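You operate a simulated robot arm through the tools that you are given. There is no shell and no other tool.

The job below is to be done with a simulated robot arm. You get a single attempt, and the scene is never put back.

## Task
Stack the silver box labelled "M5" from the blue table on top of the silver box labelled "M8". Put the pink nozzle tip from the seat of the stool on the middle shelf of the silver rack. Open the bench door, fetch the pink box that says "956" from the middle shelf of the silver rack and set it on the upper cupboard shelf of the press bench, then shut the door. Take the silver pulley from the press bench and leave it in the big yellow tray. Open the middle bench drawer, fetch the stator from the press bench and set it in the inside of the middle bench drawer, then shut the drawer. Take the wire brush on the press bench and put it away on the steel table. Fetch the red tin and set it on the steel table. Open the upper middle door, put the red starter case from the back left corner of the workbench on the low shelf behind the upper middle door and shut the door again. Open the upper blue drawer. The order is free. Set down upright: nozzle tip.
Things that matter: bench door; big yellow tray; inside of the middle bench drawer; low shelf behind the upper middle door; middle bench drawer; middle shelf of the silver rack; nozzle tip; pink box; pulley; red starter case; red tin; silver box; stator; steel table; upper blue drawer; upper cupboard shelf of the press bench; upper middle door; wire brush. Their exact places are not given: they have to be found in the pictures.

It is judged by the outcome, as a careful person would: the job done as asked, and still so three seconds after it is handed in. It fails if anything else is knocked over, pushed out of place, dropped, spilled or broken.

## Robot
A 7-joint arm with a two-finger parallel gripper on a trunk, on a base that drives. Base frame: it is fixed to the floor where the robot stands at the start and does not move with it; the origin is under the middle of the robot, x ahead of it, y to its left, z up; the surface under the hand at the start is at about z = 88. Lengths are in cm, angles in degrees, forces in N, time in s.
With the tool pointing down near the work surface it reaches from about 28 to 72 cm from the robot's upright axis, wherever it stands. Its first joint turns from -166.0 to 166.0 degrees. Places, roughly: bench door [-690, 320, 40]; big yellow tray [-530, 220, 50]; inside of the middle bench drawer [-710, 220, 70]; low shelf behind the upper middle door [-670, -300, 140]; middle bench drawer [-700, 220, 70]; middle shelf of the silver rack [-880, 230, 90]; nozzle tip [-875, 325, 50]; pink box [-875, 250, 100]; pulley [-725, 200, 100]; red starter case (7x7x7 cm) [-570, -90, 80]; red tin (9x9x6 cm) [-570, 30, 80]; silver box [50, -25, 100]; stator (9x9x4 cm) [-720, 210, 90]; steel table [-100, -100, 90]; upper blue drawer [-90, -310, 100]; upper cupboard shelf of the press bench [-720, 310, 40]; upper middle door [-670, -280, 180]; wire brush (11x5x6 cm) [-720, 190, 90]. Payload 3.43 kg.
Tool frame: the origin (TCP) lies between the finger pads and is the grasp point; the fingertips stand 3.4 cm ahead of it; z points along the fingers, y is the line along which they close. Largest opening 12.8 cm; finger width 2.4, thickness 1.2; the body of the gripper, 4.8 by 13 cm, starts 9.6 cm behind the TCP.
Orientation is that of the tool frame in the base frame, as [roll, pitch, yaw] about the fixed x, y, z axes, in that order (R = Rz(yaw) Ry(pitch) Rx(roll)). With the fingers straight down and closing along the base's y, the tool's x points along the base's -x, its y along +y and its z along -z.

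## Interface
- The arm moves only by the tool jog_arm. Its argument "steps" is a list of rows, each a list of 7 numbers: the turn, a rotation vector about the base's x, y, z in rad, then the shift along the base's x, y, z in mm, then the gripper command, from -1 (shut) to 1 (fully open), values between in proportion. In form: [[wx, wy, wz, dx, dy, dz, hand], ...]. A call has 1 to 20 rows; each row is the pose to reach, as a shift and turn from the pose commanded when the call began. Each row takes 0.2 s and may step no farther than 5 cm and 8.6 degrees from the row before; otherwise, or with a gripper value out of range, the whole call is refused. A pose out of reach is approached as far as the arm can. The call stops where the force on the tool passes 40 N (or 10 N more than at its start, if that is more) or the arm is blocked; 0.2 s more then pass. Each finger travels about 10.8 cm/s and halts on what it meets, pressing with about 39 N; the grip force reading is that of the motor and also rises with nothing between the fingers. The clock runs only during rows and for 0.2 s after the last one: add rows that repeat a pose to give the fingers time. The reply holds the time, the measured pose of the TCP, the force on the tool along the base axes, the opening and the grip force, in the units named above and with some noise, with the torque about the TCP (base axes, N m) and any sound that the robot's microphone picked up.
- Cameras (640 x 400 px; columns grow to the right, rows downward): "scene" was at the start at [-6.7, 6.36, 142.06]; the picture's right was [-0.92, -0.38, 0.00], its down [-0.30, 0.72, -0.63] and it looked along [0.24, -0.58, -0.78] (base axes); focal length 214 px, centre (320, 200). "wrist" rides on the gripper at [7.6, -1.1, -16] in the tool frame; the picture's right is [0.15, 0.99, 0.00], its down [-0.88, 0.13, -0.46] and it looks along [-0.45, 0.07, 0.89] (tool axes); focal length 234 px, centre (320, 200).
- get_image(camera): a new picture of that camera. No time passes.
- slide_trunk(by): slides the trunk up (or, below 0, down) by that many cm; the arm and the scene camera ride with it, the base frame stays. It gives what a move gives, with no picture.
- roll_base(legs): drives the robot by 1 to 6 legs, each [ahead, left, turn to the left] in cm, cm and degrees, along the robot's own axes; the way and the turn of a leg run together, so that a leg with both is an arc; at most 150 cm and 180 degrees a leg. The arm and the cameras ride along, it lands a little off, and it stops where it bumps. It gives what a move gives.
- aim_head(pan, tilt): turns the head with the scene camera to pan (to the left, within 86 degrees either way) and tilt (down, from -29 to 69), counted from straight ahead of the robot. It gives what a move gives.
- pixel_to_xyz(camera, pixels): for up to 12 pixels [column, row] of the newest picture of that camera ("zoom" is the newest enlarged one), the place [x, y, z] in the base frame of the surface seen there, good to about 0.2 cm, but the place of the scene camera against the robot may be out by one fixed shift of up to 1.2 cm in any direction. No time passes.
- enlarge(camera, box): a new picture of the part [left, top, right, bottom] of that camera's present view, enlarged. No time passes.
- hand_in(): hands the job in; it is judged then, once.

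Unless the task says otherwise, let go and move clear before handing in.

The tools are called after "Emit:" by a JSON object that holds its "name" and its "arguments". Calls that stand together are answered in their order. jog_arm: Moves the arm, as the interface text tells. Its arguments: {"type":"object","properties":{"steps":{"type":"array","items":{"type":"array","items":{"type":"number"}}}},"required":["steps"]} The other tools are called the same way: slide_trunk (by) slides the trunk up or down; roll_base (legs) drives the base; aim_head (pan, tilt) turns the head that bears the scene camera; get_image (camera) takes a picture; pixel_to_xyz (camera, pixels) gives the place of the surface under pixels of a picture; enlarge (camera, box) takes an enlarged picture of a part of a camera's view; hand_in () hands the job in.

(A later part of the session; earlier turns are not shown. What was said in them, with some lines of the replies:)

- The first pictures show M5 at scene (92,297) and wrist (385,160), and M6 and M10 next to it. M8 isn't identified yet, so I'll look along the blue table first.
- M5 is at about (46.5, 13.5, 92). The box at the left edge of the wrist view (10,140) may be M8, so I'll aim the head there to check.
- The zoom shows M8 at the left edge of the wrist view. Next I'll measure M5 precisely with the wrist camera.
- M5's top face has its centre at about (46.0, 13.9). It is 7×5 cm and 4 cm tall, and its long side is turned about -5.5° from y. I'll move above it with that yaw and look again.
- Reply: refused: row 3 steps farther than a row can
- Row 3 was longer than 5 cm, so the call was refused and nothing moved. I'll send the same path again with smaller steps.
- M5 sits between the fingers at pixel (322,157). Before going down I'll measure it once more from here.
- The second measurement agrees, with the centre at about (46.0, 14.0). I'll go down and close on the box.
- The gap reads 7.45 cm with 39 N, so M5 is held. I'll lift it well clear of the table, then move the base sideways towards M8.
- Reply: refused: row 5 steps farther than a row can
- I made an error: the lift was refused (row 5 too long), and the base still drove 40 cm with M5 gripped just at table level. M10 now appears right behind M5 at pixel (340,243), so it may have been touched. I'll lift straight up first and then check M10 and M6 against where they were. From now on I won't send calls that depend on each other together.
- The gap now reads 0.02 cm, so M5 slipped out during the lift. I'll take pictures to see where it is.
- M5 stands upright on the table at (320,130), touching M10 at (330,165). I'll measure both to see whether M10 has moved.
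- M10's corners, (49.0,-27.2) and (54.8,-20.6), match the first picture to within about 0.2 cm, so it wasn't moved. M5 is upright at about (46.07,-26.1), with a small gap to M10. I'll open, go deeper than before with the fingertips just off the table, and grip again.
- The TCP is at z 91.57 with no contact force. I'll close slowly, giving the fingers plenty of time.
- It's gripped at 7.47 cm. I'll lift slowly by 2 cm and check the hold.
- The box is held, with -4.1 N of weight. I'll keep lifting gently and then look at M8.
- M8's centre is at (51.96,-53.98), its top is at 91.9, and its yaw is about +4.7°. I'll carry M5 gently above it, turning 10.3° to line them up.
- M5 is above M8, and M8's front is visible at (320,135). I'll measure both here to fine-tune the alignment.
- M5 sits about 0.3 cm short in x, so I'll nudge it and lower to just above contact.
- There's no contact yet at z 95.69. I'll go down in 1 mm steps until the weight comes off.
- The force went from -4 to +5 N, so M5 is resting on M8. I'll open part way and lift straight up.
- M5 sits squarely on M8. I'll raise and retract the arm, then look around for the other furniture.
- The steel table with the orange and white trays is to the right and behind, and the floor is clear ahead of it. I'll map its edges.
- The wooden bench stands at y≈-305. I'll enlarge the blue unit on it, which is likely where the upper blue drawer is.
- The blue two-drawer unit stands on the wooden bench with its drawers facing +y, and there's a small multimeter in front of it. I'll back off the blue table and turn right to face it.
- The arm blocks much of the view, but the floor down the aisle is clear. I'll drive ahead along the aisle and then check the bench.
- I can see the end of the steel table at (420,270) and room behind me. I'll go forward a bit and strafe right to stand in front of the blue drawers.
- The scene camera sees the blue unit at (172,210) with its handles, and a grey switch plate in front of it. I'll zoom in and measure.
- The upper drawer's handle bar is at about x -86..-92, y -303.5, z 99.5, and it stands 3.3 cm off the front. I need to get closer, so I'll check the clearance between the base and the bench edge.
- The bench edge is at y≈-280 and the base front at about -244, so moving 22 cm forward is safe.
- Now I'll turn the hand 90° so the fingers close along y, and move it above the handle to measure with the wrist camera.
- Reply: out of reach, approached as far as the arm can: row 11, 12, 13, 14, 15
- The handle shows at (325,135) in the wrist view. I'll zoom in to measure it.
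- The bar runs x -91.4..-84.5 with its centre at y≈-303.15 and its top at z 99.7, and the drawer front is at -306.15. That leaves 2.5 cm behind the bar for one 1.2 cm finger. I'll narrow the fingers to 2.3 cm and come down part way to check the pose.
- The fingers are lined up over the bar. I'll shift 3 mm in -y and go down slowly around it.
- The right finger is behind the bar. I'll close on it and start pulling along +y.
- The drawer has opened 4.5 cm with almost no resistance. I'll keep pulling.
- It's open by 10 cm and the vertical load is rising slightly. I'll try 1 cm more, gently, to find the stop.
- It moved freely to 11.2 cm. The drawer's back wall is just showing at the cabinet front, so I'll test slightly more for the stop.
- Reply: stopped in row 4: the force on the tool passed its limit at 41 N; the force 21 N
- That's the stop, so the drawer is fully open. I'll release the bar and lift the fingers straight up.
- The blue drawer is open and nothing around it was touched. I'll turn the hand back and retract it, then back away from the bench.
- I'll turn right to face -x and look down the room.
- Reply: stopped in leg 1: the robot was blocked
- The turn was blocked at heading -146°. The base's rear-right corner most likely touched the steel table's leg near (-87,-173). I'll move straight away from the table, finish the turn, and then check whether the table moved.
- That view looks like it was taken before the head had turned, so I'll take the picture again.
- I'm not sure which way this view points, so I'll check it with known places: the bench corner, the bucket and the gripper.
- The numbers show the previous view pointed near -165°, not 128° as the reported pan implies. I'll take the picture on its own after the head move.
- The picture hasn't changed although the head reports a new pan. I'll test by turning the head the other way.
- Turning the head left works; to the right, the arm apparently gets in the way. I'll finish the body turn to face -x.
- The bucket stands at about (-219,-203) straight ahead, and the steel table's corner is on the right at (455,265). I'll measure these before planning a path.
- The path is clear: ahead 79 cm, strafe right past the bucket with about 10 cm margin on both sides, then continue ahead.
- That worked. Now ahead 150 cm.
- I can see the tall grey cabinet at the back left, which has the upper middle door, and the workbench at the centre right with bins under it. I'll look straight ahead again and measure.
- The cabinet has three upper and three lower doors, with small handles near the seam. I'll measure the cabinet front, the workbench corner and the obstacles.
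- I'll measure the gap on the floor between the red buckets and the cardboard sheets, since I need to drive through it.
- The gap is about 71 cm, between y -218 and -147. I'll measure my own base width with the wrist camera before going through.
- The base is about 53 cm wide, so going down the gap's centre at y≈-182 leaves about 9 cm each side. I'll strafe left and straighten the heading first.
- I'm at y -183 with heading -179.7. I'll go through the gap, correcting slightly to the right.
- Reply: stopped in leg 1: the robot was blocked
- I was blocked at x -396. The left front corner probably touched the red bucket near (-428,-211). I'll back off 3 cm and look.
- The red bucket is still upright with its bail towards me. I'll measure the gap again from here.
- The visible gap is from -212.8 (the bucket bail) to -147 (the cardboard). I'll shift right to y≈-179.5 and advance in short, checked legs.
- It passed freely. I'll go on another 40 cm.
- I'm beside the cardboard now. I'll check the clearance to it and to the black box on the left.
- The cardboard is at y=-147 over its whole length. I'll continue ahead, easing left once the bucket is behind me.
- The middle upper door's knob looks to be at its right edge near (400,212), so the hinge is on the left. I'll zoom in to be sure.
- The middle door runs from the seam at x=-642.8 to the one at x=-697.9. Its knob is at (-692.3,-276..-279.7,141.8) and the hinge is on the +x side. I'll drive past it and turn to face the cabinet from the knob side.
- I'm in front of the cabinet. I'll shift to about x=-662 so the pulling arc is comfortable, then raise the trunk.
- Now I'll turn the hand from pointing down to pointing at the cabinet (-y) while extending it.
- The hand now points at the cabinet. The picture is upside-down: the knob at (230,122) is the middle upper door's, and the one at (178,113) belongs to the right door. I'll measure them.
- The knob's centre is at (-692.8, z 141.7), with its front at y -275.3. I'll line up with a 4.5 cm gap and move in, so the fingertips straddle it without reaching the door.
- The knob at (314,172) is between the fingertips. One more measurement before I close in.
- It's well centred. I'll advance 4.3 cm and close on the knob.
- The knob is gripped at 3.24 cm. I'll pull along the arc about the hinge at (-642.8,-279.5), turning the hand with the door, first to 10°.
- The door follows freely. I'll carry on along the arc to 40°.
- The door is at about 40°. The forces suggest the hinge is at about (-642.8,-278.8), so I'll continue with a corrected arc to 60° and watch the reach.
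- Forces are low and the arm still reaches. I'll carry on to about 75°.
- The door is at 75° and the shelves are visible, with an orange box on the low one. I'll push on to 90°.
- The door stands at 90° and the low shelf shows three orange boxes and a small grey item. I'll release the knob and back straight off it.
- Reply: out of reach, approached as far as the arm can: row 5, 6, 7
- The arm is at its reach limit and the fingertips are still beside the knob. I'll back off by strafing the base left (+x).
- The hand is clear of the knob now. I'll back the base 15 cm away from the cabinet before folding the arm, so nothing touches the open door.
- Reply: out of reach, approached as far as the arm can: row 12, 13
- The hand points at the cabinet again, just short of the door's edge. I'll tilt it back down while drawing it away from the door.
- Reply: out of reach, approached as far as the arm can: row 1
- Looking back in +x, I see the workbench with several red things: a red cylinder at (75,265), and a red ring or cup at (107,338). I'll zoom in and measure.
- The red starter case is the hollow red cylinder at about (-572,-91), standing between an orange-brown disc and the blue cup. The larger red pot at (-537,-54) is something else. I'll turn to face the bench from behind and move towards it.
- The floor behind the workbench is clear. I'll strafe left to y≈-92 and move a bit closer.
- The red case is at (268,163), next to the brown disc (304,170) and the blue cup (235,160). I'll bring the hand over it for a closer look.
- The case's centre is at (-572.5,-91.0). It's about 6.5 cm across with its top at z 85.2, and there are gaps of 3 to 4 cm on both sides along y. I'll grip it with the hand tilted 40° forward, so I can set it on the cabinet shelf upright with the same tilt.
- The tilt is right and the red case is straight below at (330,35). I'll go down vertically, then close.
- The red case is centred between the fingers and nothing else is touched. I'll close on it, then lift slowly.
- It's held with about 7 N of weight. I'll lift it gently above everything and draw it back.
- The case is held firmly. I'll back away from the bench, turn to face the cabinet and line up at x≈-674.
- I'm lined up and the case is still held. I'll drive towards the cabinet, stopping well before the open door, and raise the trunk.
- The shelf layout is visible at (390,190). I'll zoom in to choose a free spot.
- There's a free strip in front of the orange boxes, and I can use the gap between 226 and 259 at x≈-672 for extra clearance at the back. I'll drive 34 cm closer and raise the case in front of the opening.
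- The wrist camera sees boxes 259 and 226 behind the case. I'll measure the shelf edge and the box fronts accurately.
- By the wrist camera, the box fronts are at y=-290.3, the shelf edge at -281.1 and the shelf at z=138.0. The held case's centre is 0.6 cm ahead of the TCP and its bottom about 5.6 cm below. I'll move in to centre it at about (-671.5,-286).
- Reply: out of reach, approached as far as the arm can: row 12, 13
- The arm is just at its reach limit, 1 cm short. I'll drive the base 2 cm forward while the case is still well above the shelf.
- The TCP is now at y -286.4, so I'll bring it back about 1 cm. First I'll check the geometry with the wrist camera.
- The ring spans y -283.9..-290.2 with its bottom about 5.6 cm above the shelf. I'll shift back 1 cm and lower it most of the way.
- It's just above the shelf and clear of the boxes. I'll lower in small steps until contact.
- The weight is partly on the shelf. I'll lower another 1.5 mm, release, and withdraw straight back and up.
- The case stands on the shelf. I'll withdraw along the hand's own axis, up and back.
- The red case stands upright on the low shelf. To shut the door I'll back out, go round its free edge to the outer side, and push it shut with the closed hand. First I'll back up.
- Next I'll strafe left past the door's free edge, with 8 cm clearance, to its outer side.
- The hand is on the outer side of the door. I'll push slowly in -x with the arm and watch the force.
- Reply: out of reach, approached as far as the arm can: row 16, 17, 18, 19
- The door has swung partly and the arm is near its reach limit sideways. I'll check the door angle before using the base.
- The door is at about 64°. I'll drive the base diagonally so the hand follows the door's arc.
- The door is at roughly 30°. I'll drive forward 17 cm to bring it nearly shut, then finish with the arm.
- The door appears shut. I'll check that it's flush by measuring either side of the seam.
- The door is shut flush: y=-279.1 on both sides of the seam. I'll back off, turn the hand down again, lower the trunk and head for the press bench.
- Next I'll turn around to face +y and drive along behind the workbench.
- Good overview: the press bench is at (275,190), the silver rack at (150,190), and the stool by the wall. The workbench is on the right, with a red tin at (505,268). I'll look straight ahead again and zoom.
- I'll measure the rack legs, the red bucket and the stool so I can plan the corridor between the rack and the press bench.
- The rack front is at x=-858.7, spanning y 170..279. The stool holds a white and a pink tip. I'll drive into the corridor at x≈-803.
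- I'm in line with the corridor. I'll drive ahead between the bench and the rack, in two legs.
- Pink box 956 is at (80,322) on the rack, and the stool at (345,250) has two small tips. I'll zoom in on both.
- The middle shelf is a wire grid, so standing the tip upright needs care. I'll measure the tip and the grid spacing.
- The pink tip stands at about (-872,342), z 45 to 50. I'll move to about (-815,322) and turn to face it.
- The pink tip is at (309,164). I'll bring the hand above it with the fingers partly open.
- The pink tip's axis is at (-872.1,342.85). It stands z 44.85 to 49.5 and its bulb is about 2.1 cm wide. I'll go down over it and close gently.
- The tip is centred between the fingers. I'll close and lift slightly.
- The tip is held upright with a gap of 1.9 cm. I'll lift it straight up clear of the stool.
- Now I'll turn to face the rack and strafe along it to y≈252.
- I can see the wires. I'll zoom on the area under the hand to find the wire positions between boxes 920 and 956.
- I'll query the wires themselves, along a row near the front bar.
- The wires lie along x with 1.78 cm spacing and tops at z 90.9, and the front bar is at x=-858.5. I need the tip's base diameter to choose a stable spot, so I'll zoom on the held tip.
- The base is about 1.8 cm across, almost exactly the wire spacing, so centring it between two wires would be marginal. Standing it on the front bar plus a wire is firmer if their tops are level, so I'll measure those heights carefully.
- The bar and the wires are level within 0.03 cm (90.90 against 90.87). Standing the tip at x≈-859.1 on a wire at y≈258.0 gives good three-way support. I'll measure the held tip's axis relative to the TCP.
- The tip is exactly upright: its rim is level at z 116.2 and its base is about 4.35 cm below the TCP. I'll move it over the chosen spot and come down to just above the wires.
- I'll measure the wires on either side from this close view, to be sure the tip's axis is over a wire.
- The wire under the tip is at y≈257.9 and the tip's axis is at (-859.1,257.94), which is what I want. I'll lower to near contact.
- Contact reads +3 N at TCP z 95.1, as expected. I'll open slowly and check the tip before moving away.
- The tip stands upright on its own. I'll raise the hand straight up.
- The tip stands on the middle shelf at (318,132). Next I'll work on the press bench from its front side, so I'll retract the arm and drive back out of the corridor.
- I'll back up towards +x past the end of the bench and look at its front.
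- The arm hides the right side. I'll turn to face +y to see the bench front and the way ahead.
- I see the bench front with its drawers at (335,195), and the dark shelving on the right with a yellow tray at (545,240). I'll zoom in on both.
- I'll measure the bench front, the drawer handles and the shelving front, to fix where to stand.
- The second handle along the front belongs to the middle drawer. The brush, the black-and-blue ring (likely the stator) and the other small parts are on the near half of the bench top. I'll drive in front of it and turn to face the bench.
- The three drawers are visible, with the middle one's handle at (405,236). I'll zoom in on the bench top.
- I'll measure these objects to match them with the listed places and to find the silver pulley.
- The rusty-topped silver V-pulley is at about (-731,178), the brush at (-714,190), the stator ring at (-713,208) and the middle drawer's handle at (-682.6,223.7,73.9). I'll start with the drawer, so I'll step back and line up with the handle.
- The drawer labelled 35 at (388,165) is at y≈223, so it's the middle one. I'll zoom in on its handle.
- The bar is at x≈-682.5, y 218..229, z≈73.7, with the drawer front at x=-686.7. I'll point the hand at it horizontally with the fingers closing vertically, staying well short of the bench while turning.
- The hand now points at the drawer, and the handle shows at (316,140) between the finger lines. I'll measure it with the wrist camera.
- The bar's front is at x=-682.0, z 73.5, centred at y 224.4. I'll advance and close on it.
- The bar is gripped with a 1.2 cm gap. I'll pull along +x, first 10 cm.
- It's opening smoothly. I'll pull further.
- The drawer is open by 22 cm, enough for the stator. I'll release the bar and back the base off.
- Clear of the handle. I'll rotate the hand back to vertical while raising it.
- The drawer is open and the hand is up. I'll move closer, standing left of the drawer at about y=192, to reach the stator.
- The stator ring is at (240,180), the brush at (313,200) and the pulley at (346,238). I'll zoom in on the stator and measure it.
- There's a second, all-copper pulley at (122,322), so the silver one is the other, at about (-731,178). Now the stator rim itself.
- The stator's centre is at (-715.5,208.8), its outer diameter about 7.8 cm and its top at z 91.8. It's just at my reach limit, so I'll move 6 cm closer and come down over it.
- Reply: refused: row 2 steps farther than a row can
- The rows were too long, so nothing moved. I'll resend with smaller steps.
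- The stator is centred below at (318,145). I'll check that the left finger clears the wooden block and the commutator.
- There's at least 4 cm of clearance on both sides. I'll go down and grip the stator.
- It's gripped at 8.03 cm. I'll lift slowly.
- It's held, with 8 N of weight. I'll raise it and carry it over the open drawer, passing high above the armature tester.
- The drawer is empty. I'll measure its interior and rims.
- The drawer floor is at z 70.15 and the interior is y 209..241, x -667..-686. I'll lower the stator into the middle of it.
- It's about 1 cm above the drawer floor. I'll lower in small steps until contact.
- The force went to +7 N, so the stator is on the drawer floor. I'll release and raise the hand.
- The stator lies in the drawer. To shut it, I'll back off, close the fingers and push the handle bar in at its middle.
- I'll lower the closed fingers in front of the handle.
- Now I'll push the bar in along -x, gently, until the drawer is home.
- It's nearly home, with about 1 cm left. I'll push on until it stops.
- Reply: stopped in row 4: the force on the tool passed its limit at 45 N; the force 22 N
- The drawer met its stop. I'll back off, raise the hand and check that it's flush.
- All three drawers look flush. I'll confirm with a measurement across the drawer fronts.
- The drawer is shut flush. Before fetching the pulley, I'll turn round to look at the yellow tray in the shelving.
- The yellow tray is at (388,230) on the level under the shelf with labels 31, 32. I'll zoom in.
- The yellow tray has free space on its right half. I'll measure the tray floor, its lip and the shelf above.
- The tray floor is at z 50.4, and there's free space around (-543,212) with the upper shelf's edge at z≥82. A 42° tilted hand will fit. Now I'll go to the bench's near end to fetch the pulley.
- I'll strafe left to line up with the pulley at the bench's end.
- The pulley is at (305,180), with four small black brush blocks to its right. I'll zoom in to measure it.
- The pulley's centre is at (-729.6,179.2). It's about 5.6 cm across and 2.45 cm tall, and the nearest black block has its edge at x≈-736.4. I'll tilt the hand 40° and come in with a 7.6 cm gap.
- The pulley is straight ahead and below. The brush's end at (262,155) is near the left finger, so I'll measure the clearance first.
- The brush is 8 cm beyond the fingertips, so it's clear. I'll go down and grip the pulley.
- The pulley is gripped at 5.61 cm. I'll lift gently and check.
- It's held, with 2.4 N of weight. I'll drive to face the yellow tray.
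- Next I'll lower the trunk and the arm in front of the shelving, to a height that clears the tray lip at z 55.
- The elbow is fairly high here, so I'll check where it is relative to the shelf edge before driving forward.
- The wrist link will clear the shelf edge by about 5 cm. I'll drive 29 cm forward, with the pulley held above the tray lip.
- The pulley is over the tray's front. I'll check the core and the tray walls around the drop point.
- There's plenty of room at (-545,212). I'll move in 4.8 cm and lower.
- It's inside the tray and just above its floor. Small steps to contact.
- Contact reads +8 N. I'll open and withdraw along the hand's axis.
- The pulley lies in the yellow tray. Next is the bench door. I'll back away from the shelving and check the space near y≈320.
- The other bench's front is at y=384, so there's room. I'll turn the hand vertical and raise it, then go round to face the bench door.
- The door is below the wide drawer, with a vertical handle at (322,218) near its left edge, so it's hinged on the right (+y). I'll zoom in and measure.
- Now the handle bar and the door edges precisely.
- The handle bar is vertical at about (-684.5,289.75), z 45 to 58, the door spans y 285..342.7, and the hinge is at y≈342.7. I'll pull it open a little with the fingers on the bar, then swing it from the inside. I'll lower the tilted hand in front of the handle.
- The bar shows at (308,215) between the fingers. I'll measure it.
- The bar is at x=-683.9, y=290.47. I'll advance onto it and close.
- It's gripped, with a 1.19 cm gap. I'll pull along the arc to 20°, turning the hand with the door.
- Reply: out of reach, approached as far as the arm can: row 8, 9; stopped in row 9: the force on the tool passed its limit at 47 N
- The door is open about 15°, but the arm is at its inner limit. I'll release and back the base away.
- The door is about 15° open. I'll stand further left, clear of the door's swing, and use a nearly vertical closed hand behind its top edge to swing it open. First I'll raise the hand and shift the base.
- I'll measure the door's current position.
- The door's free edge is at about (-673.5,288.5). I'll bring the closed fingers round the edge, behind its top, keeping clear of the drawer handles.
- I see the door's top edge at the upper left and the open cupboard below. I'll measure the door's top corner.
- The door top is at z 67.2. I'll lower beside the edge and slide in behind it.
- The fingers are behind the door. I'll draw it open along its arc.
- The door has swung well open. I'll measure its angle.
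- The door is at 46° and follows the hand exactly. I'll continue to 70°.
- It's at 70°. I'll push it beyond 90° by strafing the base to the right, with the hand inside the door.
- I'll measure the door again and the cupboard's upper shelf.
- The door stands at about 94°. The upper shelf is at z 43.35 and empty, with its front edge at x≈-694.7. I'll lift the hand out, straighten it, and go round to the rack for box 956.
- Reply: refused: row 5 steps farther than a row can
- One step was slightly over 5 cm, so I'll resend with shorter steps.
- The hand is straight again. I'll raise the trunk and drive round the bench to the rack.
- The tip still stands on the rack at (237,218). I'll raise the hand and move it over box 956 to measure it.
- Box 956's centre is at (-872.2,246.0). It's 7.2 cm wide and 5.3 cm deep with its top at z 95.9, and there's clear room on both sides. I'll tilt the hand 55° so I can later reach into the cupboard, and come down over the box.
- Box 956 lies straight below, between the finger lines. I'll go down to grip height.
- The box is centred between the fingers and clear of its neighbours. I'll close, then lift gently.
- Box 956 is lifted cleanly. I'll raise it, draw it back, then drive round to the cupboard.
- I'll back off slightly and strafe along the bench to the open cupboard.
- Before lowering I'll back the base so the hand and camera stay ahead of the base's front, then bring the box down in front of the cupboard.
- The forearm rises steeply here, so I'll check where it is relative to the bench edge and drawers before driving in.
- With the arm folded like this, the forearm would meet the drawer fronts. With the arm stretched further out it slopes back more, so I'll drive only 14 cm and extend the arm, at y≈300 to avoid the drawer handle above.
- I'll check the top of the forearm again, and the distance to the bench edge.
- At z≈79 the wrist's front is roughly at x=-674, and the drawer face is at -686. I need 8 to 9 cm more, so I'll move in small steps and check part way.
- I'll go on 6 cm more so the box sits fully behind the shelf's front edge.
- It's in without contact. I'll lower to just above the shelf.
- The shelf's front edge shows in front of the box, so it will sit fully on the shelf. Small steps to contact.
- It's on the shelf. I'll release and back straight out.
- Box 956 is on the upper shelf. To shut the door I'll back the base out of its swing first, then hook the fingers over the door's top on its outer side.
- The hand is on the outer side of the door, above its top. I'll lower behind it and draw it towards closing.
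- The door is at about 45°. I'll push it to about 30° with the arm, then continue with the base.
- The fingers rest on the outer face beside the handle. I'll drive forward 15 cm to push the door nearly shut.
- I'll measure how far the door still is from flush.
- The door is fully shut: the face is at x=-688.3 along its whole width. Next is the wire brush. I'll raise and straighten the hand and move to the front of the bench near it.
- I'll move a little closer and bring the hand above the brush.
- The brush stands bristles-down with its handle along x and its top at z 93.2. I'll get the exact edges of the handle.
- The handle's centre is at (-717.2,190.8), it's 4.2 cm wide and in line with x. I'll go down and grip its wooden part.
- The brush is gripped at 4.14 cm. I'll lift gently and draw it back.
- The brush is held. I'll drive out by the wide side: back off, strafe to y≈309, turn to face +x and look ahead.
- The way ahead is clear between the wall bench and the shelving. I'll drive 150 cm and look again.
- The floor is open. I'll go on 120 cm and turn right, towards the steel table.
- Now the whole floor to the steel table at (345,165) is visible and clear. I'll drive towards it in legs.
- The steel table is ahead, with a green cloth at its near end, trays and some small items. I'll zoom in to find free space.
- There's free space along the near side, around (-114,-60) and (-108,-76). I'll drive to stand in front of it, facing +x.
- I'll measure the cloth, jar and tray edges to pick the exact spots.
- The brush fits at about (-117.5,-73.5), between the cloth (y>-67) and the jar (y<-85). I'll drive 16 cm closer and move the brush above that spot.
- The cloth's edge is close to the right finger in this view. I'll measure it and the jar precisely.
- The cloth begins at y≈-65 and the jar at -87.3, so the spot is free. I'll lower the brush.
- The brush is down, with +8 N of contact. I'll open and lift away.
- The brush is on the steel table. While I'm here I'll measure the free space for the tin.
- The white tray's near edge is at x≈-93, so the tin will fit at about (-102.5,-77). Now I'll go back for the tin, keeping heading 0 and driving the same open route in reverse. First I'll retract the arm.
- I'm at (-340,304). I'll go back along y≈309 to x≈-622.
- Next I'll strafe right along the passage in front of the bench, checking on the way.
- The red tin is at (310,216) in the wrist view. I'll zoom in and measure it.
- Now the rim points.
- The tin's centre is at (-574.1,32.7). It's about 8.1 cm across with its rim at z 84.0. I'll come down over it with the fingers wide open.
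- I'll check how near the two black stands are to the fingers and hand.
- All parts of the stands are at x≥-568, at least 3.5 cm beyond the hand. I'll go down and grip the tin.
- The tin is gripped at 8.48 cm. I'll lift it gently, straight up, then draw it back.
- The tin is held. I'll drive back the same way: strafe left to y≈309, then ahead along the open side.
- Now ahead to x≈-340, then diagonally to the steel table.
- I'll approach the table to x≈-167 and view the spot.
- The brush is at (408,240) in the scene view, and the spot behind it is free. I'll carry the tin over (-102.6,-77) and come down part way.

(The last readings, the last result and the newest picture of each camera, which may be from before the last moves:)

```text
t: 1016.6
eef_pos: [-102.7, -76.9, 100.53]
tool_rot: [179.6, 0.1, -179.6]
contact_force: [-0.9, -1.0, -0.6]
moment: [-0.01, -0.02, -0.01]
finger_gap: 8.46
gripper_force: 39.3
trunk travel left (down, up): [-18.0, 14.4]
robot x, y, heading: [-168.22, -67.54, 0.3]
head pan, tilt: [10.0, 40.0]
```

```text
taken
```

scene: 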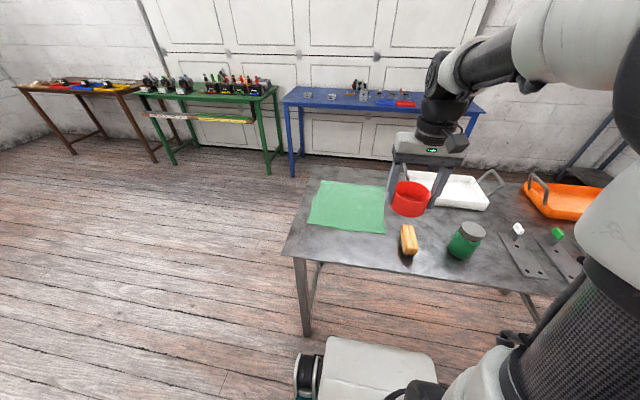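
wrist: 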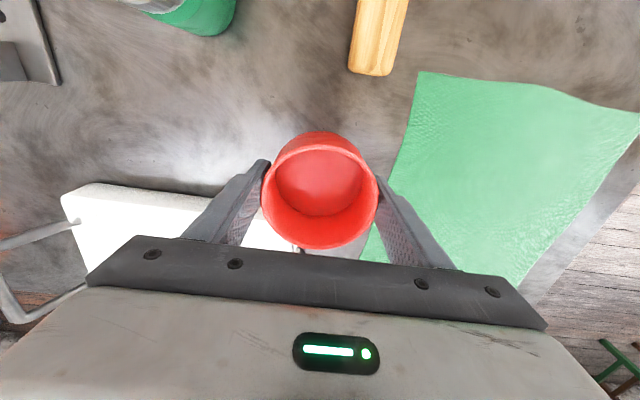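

The white tray's edge is at the lower left. I'll measure it, the cloth's edge and the brush end relative to the tin.

Emit:
{"name": "pixel_to_xyz", "arguments": {"camera": "wrist", "pixels": [[200, 188], [180, 186], [100, 183], [258, 225], [255, 240], [395, 180], [410, 120], [370, 72], [375, 240], [270, 190], [330, 248]]}}

```text
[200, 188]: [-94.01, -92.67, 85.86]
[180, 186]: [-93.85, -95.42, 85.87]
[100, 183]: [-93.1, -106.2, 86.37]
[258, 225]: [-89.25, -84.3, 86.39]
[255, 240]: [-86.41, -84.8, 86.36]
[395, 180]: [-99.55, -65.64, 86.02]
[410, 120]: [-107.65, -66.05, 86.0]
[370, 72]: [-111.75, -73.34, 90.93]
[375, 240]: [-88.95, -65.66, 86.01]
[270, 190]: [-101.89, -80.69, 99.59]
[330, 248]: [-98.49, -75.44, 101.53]
```

There's at least 4 cm clearance on all sides. I'll lower the tin.

Emit:
{"name": "jog_arm", "arguments": {"steps": [[0, 0, 0, 0, 0, -20, -1], [0, 0, 0, 0, 0, -42, -1], [0, 0, 0, 0, 0, -62, -1], [0, 0, 0, 0, 0, -78, -1], [0, 0, 0, 0, 0, -90, -1], [0, 0, 0, 0, 0, -96, -1], [0, 0, 0, 0, 0, -96, -1]]}}

Emit:
{"name": "jog_arm", "arguments": {"steps": [[0, 0, 0, 0, 0, -2, -1], [0, 0, 0, 0, 0, -4, -1], [0, 0, 0, 0, 0, -6, -1], [0, 0, 0, 0, 0, -6, -1]]}}

```text
t: 1018.2
eef_pos: [-102.77, -76.97, 90.95]
tool_rot: [179.7, 0.1, -179.6]
contact_force: [0.2, -0.3, -0.1]
moment: [0.03, -0.03, 0.0]
finger_gap: 8.49
gripper_force: 38.6
trunk travel left (down, up): [-18.0, 14.4]
robot x, y, heading: [-168.01, -67.66, 0.0]
head pan, tilt: [10.0, 40.0]
```

```text
t: 1019.2
eef_pos: [-102.72, -76.93, 90.46]
tool_rot: [179.8, 0.1, -179.6]
contact_force: [-0.3, -0.1, -1.4]
moment: [0.01, 0.02, 0.02]
finger_gap: 8.47
gripper_force: 39.3
trunk travel left (down, up): [-18.0, 14.4]
robot x, y, heading: [-168.05, -67.65, -0.1]
head pan, tilt: [10.0, 40.0]
```

Emit:
{"name": "jog_arm", "arguments": {"steps": [[0, 0, 0, 0, 0, -1.5, -1], [0, 0, 0, 0, 0, -3, -1], [0, 0, 0, 0, 0, -4, -1], [0, 0, 0, 0, 0, -4, -1]]}}

```text
t: 1020.2
eef_pos: [-102.76, -77.08, 90.05]
tool_rot: [179.7, 0.1, -179.6]
contact_force: [0.8, -0.4, 2.3]
moment: [-0.02, -0.01, 0.03]
finger_gap: 8.46
gripper_force: 39.4
trunk travel left (down, up): [-18.0, 14.4]
robot x, y, heading: [-168.39, -67.42, 0.2]
head pan, tilt: [10.0, 40.0]
```

The tin touches the table at +2.3 N. I'll open and lift away.

Emit:
{"name": "jog_arm", "arguments": {"steps": [[0, 0, 0, 0, 0, 0, 0.4], [0, 0, 0, 0, 0, 0, 0.55], [0, 0, 0, 0, 0, 0, 0.65], [0, 0, 0, 0, 0, 0, 0.65], [0, 0, 0, 0, 0, 10, 0.65], [0, 0, 0, 0, 0, 30, 0.65], [0, 0, 0, 0, 0, 60, 0.65], [0, 0, 0, 0, 0, 100, 0.65], [0, 0, 0, 0, 0, 145, 0.65], [0, 0, 0, 0, 0, 190, 0.65], [0, 0, 0, 0, 0, 235, 0.65], [0, 0, 0, 0, 0, 260, 0.65], [0, 0, 0, 0, 0, 260, 0.65]]}}

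Emit:
{"name": "get_image", "arguments": {"camera": "wrist"}}

```text
t: 1023.0
eef_pos: [-102.71, -76.97, 116.01]
tool_rot: [179.7, 0.1, -179.5]
contact_force: [0.2, -0.2, -0.4]
moment: [-0.01, 0.01, -0.03]
finger_gap: 10.55
gripper_force: 0.0
trunk travel left (down, up): [-18.0, 14.4]
robot x, y, heading: [-168.25, -67.97, -0.1]
head pan, tilt: [10.0, 40.0]
```

```text
taken
```

wrist: 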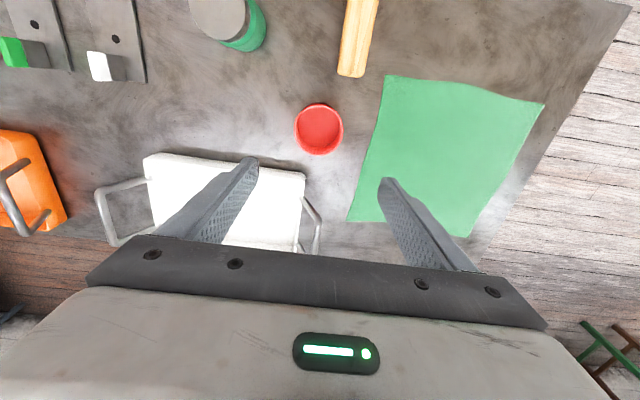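

All items are delivered. I'll check that the steel table and its things are where they were at the start, since I bumped its leg earlier.

Emit:
{"name": "pixel_to_xyz", "arguments": {"camera": "wrist", "pixels": [[98, 65], [12, 52], [225, 15], [320, 130], [357, 40]]}}

Emit:
{"name": "aim_head", "arguments": {"pan": -10, "tilt": 35}}

Emit:
{"name": "get_image", "arguments": {"camera": "scene"}}

```text
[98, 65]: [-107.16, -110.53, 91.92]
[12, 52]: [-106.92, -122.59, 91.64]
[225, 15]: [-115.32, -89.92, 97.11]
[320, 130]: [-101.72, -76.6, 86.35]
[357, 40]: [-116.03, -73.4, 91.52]
```

```text
t: 1023.9
eef_pos: [-102.72, -76.9, 115.96]
tool_rot: [179.7, 0.0, -179.6]
contact_force: [0.3, 0.5, -1.0]
moment: [0.01, -0.03, 0.01]
finger_gap: 10.56
gripper_force: 0.1
trunk travel left (down, up): [-18.0, 14.4]
robot x, y, heading: [-168.25, -68.08, -0.2]
head pan, tilt: [-10.0, 35.0]
```

```text
taken
```

scene: 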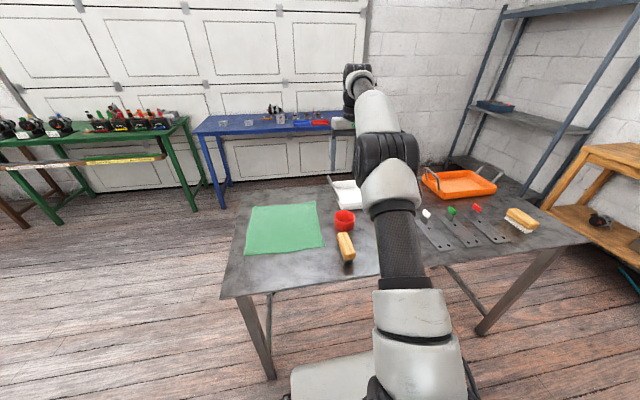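

The items on the table match their first positions. I'll also check the M5/M8 stack on the blue table from here.

Emit:
{"name": "enlarge", "arguments": {"camera": "scene", "box": [190, 85, 350, 180]}}

Emit:
{"name": "pixel_to_xyz", "arguments": {"camera": "scene", "pixels": [[272, 112], [223, 123], [250, 122]]}}

```text
4.00 times, centred on (270, 132) of scene
```

zoom: 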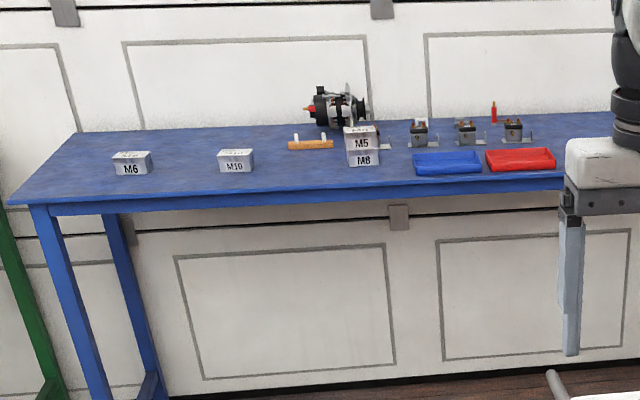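

```text
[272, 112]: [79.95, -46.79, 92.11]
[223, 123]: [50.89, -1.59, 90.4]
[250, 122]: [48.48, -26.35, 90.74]
```

The M5-on-M8 stack stands, and M6 and M10 are in place. I'll retract the arm, back off from the table, and take a last look at the blue drawer.

Emit:
{"name": "jog_arm", "arguments": {"steps": [[0, 0, 0, -30, 10, 10, 0.4], [0, 0, 0, -65, 20, 20, 0], [0, 0, 0, -100, 30, 25, 0], [0, 0, 0, -135, 45, 25, 0], [0, 0, 0, -170, 60, 25, 0], [0, 0, 0, -205, 75, 25, 0], [0, 0, 0, -230, 90, 25, 0], [0, 0, 0, -230, 90, 25, 0]]}}

Emit:
{"name": "roll_base", "arguments": {"legs": [[-35, 0, 0], [0, 0, -50]]}}

Emit:
{"name": "aim_head", "arguments": {"pan": 0, "tilt": 20}}

Emit:
{"name": "get_image", "arguments": {"camera": "scene"}}

```text
t: 1025.7
eef_pos: [-125.72, -68.03, 118.54]
tool_rot: [179.7, 0.1, -179.7]
contact_force: [-0.2, -0.1, 0.6]
moment: [0.03, 0.01, 0.02]
finger_gap: 6.41
gripper_force: 0.0
trunk travel left (down, up): [-18.0, 14.4]
robot x, y, heading: [-168.13, -67.66, 0.1]
head pan, tilt: [-10.0, 35.0]
```

```text
t: 1030.3
eef_pos: [-176.16, -100.76, 118.47]
tool_rot: [179.6, 0.1, 129.9]
contact_force: [-1.0, -0.3, 0.1]
moment: [-0.02, 0.02, -0.01]
finger_gap: 6.41
gripper_force: 0.1
trunk travel left (down, up): [-18.0, 14.4]
robot x, y, heading: [-202.84, -67.49, -50.5]
head pan, tilt: [-10.0, 35.0]
```

```text
t: 1031.0
eef_pos: [-176.09, -100.74, 118.6]
tool_rot: [179.7, 0.1, 129.9]
contact_force: [-0.3, -0.2, -0.7]
moment: [-0.01, 0.03, -0.01]
finger_gap: 6.4
gripper_force: 0.1
trunk travel left (down, up): [-18.0, 14.4]
robot x, y, heading: [-202.89, -67.83, -50.6]
head pan, tilt: [0.0, 20.0]
```

```text
taken
```

scene: 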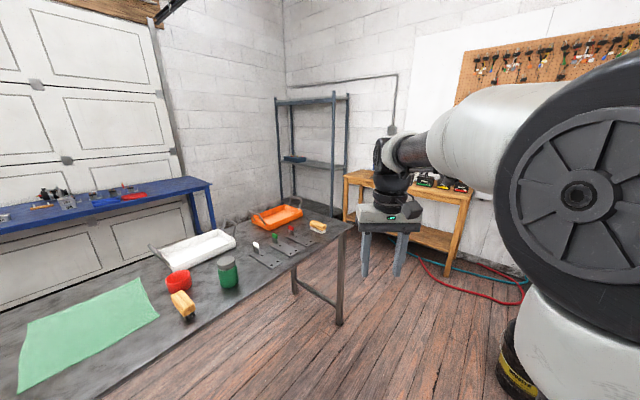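

The gripper hides the blue unit. I'll turn a little more to see past it.

Emit:
{"name": "roll_base", "arguments": {"legs": [[0, 0, -30]]}}

Emit:
{"name": "aim_head", "arguments": {"pan": 25, "tilt": 15}}

Emit:
{"name": "enlarge", "arguments": {"camera": "scene", "box": [240, 100, 480, 280]}}

```text
t: 1033.0
eef_pos: [-196.33, -109.73, 118.56]
tool_rot: [179.7, 0.1, 99.8]
contact_force: [0.7, 0.1, -0.3]
moment: [0.0, -0.02, -0.01]
finger_gap: 6.42
gripper_force: 0.0
trunk travel left (down, up): [-18.0, 14.4]
robot x, y, heading: [-202.95, -67.74, -80.4]
head pan, tilt: [0.0, 20.0]
```

```text
t: 1033.8
eef_pos: [-196.35, -109.65, 118.49]
tool_rot: [179.7, 0.1, 99.8]
contact_force: [-1.5, 1.0, -0.2]
moment: [-0.02, -0.03, 0.03]
finger_gap: 6.43
gripper_force: 0.1
trunk travel left (down, up): [-18.0, 14.4]
robot x, y, heading: [-202.92, -67.7, -80.6]
head pan, tilt: [25.0, 15.0]
```

```text
2.22 times, centred on (360, 190) of scene
```

zoom: 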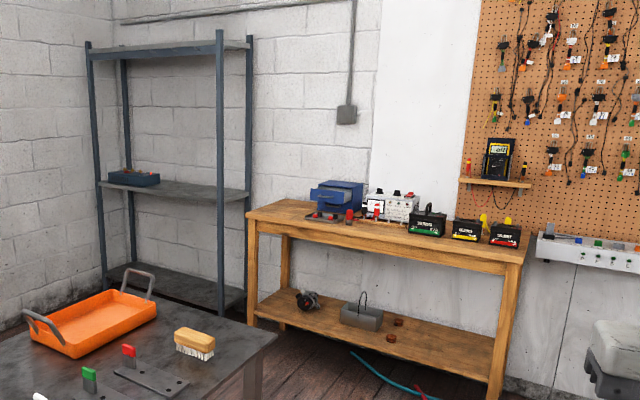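

The upper blue drawer is still open at (345,200) in the zoom, and nothing near it is disturbed. Every part of the task is done and the arm is clear, so I'm handing in.

Emit:
{"name": "hand_in", "arguments": {}}

```text
The job is handed in.
```

Every part of the job was carried out, and I've handed it in; no verdict has come back yet.

| Task | Where it ended up |
|---|---|
| M5 box | Stacked on M8; checked again at the end |
| Pink nozzle tip | Standing upright on the rack's middle shelf, at the front edge |
| Box 956 | On the press bench's upper cupboard shelf, bench door shut |
| Silver pulley | In the big yellow tray |
| Stator | In the middle bench drawer, drawer shut |
| Wire brush and red tin | On the steel table |
| Red starter case | Standing on the low shelf behind the upper middle door, door shut |
| Upper blue drawer | Open; checked again at the end |

A few things did not go cleanly:
- **M5 dragged:** On the first try a lift was refused, and the base then moved with M5 still at table level. It slid about 40 cm along the blue table and slipped out of the grip on the next lift. The other boxes measured unmoved, and the second try was clean.
- **Base bumps:** The base touched the steel table's leg, and probably the red bucket by the sandblaster. The table's contents measured within about 2 cm of their first readings. The bucket stayed upright, but I didn't check whether it shifted.
- **Nozzle tip:** I saw it standing after I placed it, but not again after lifting box 956 about 5 cm away from it.
- **Which pulley:** The press bench had two. I took the silver one with a rusty top and left the all-copper one.
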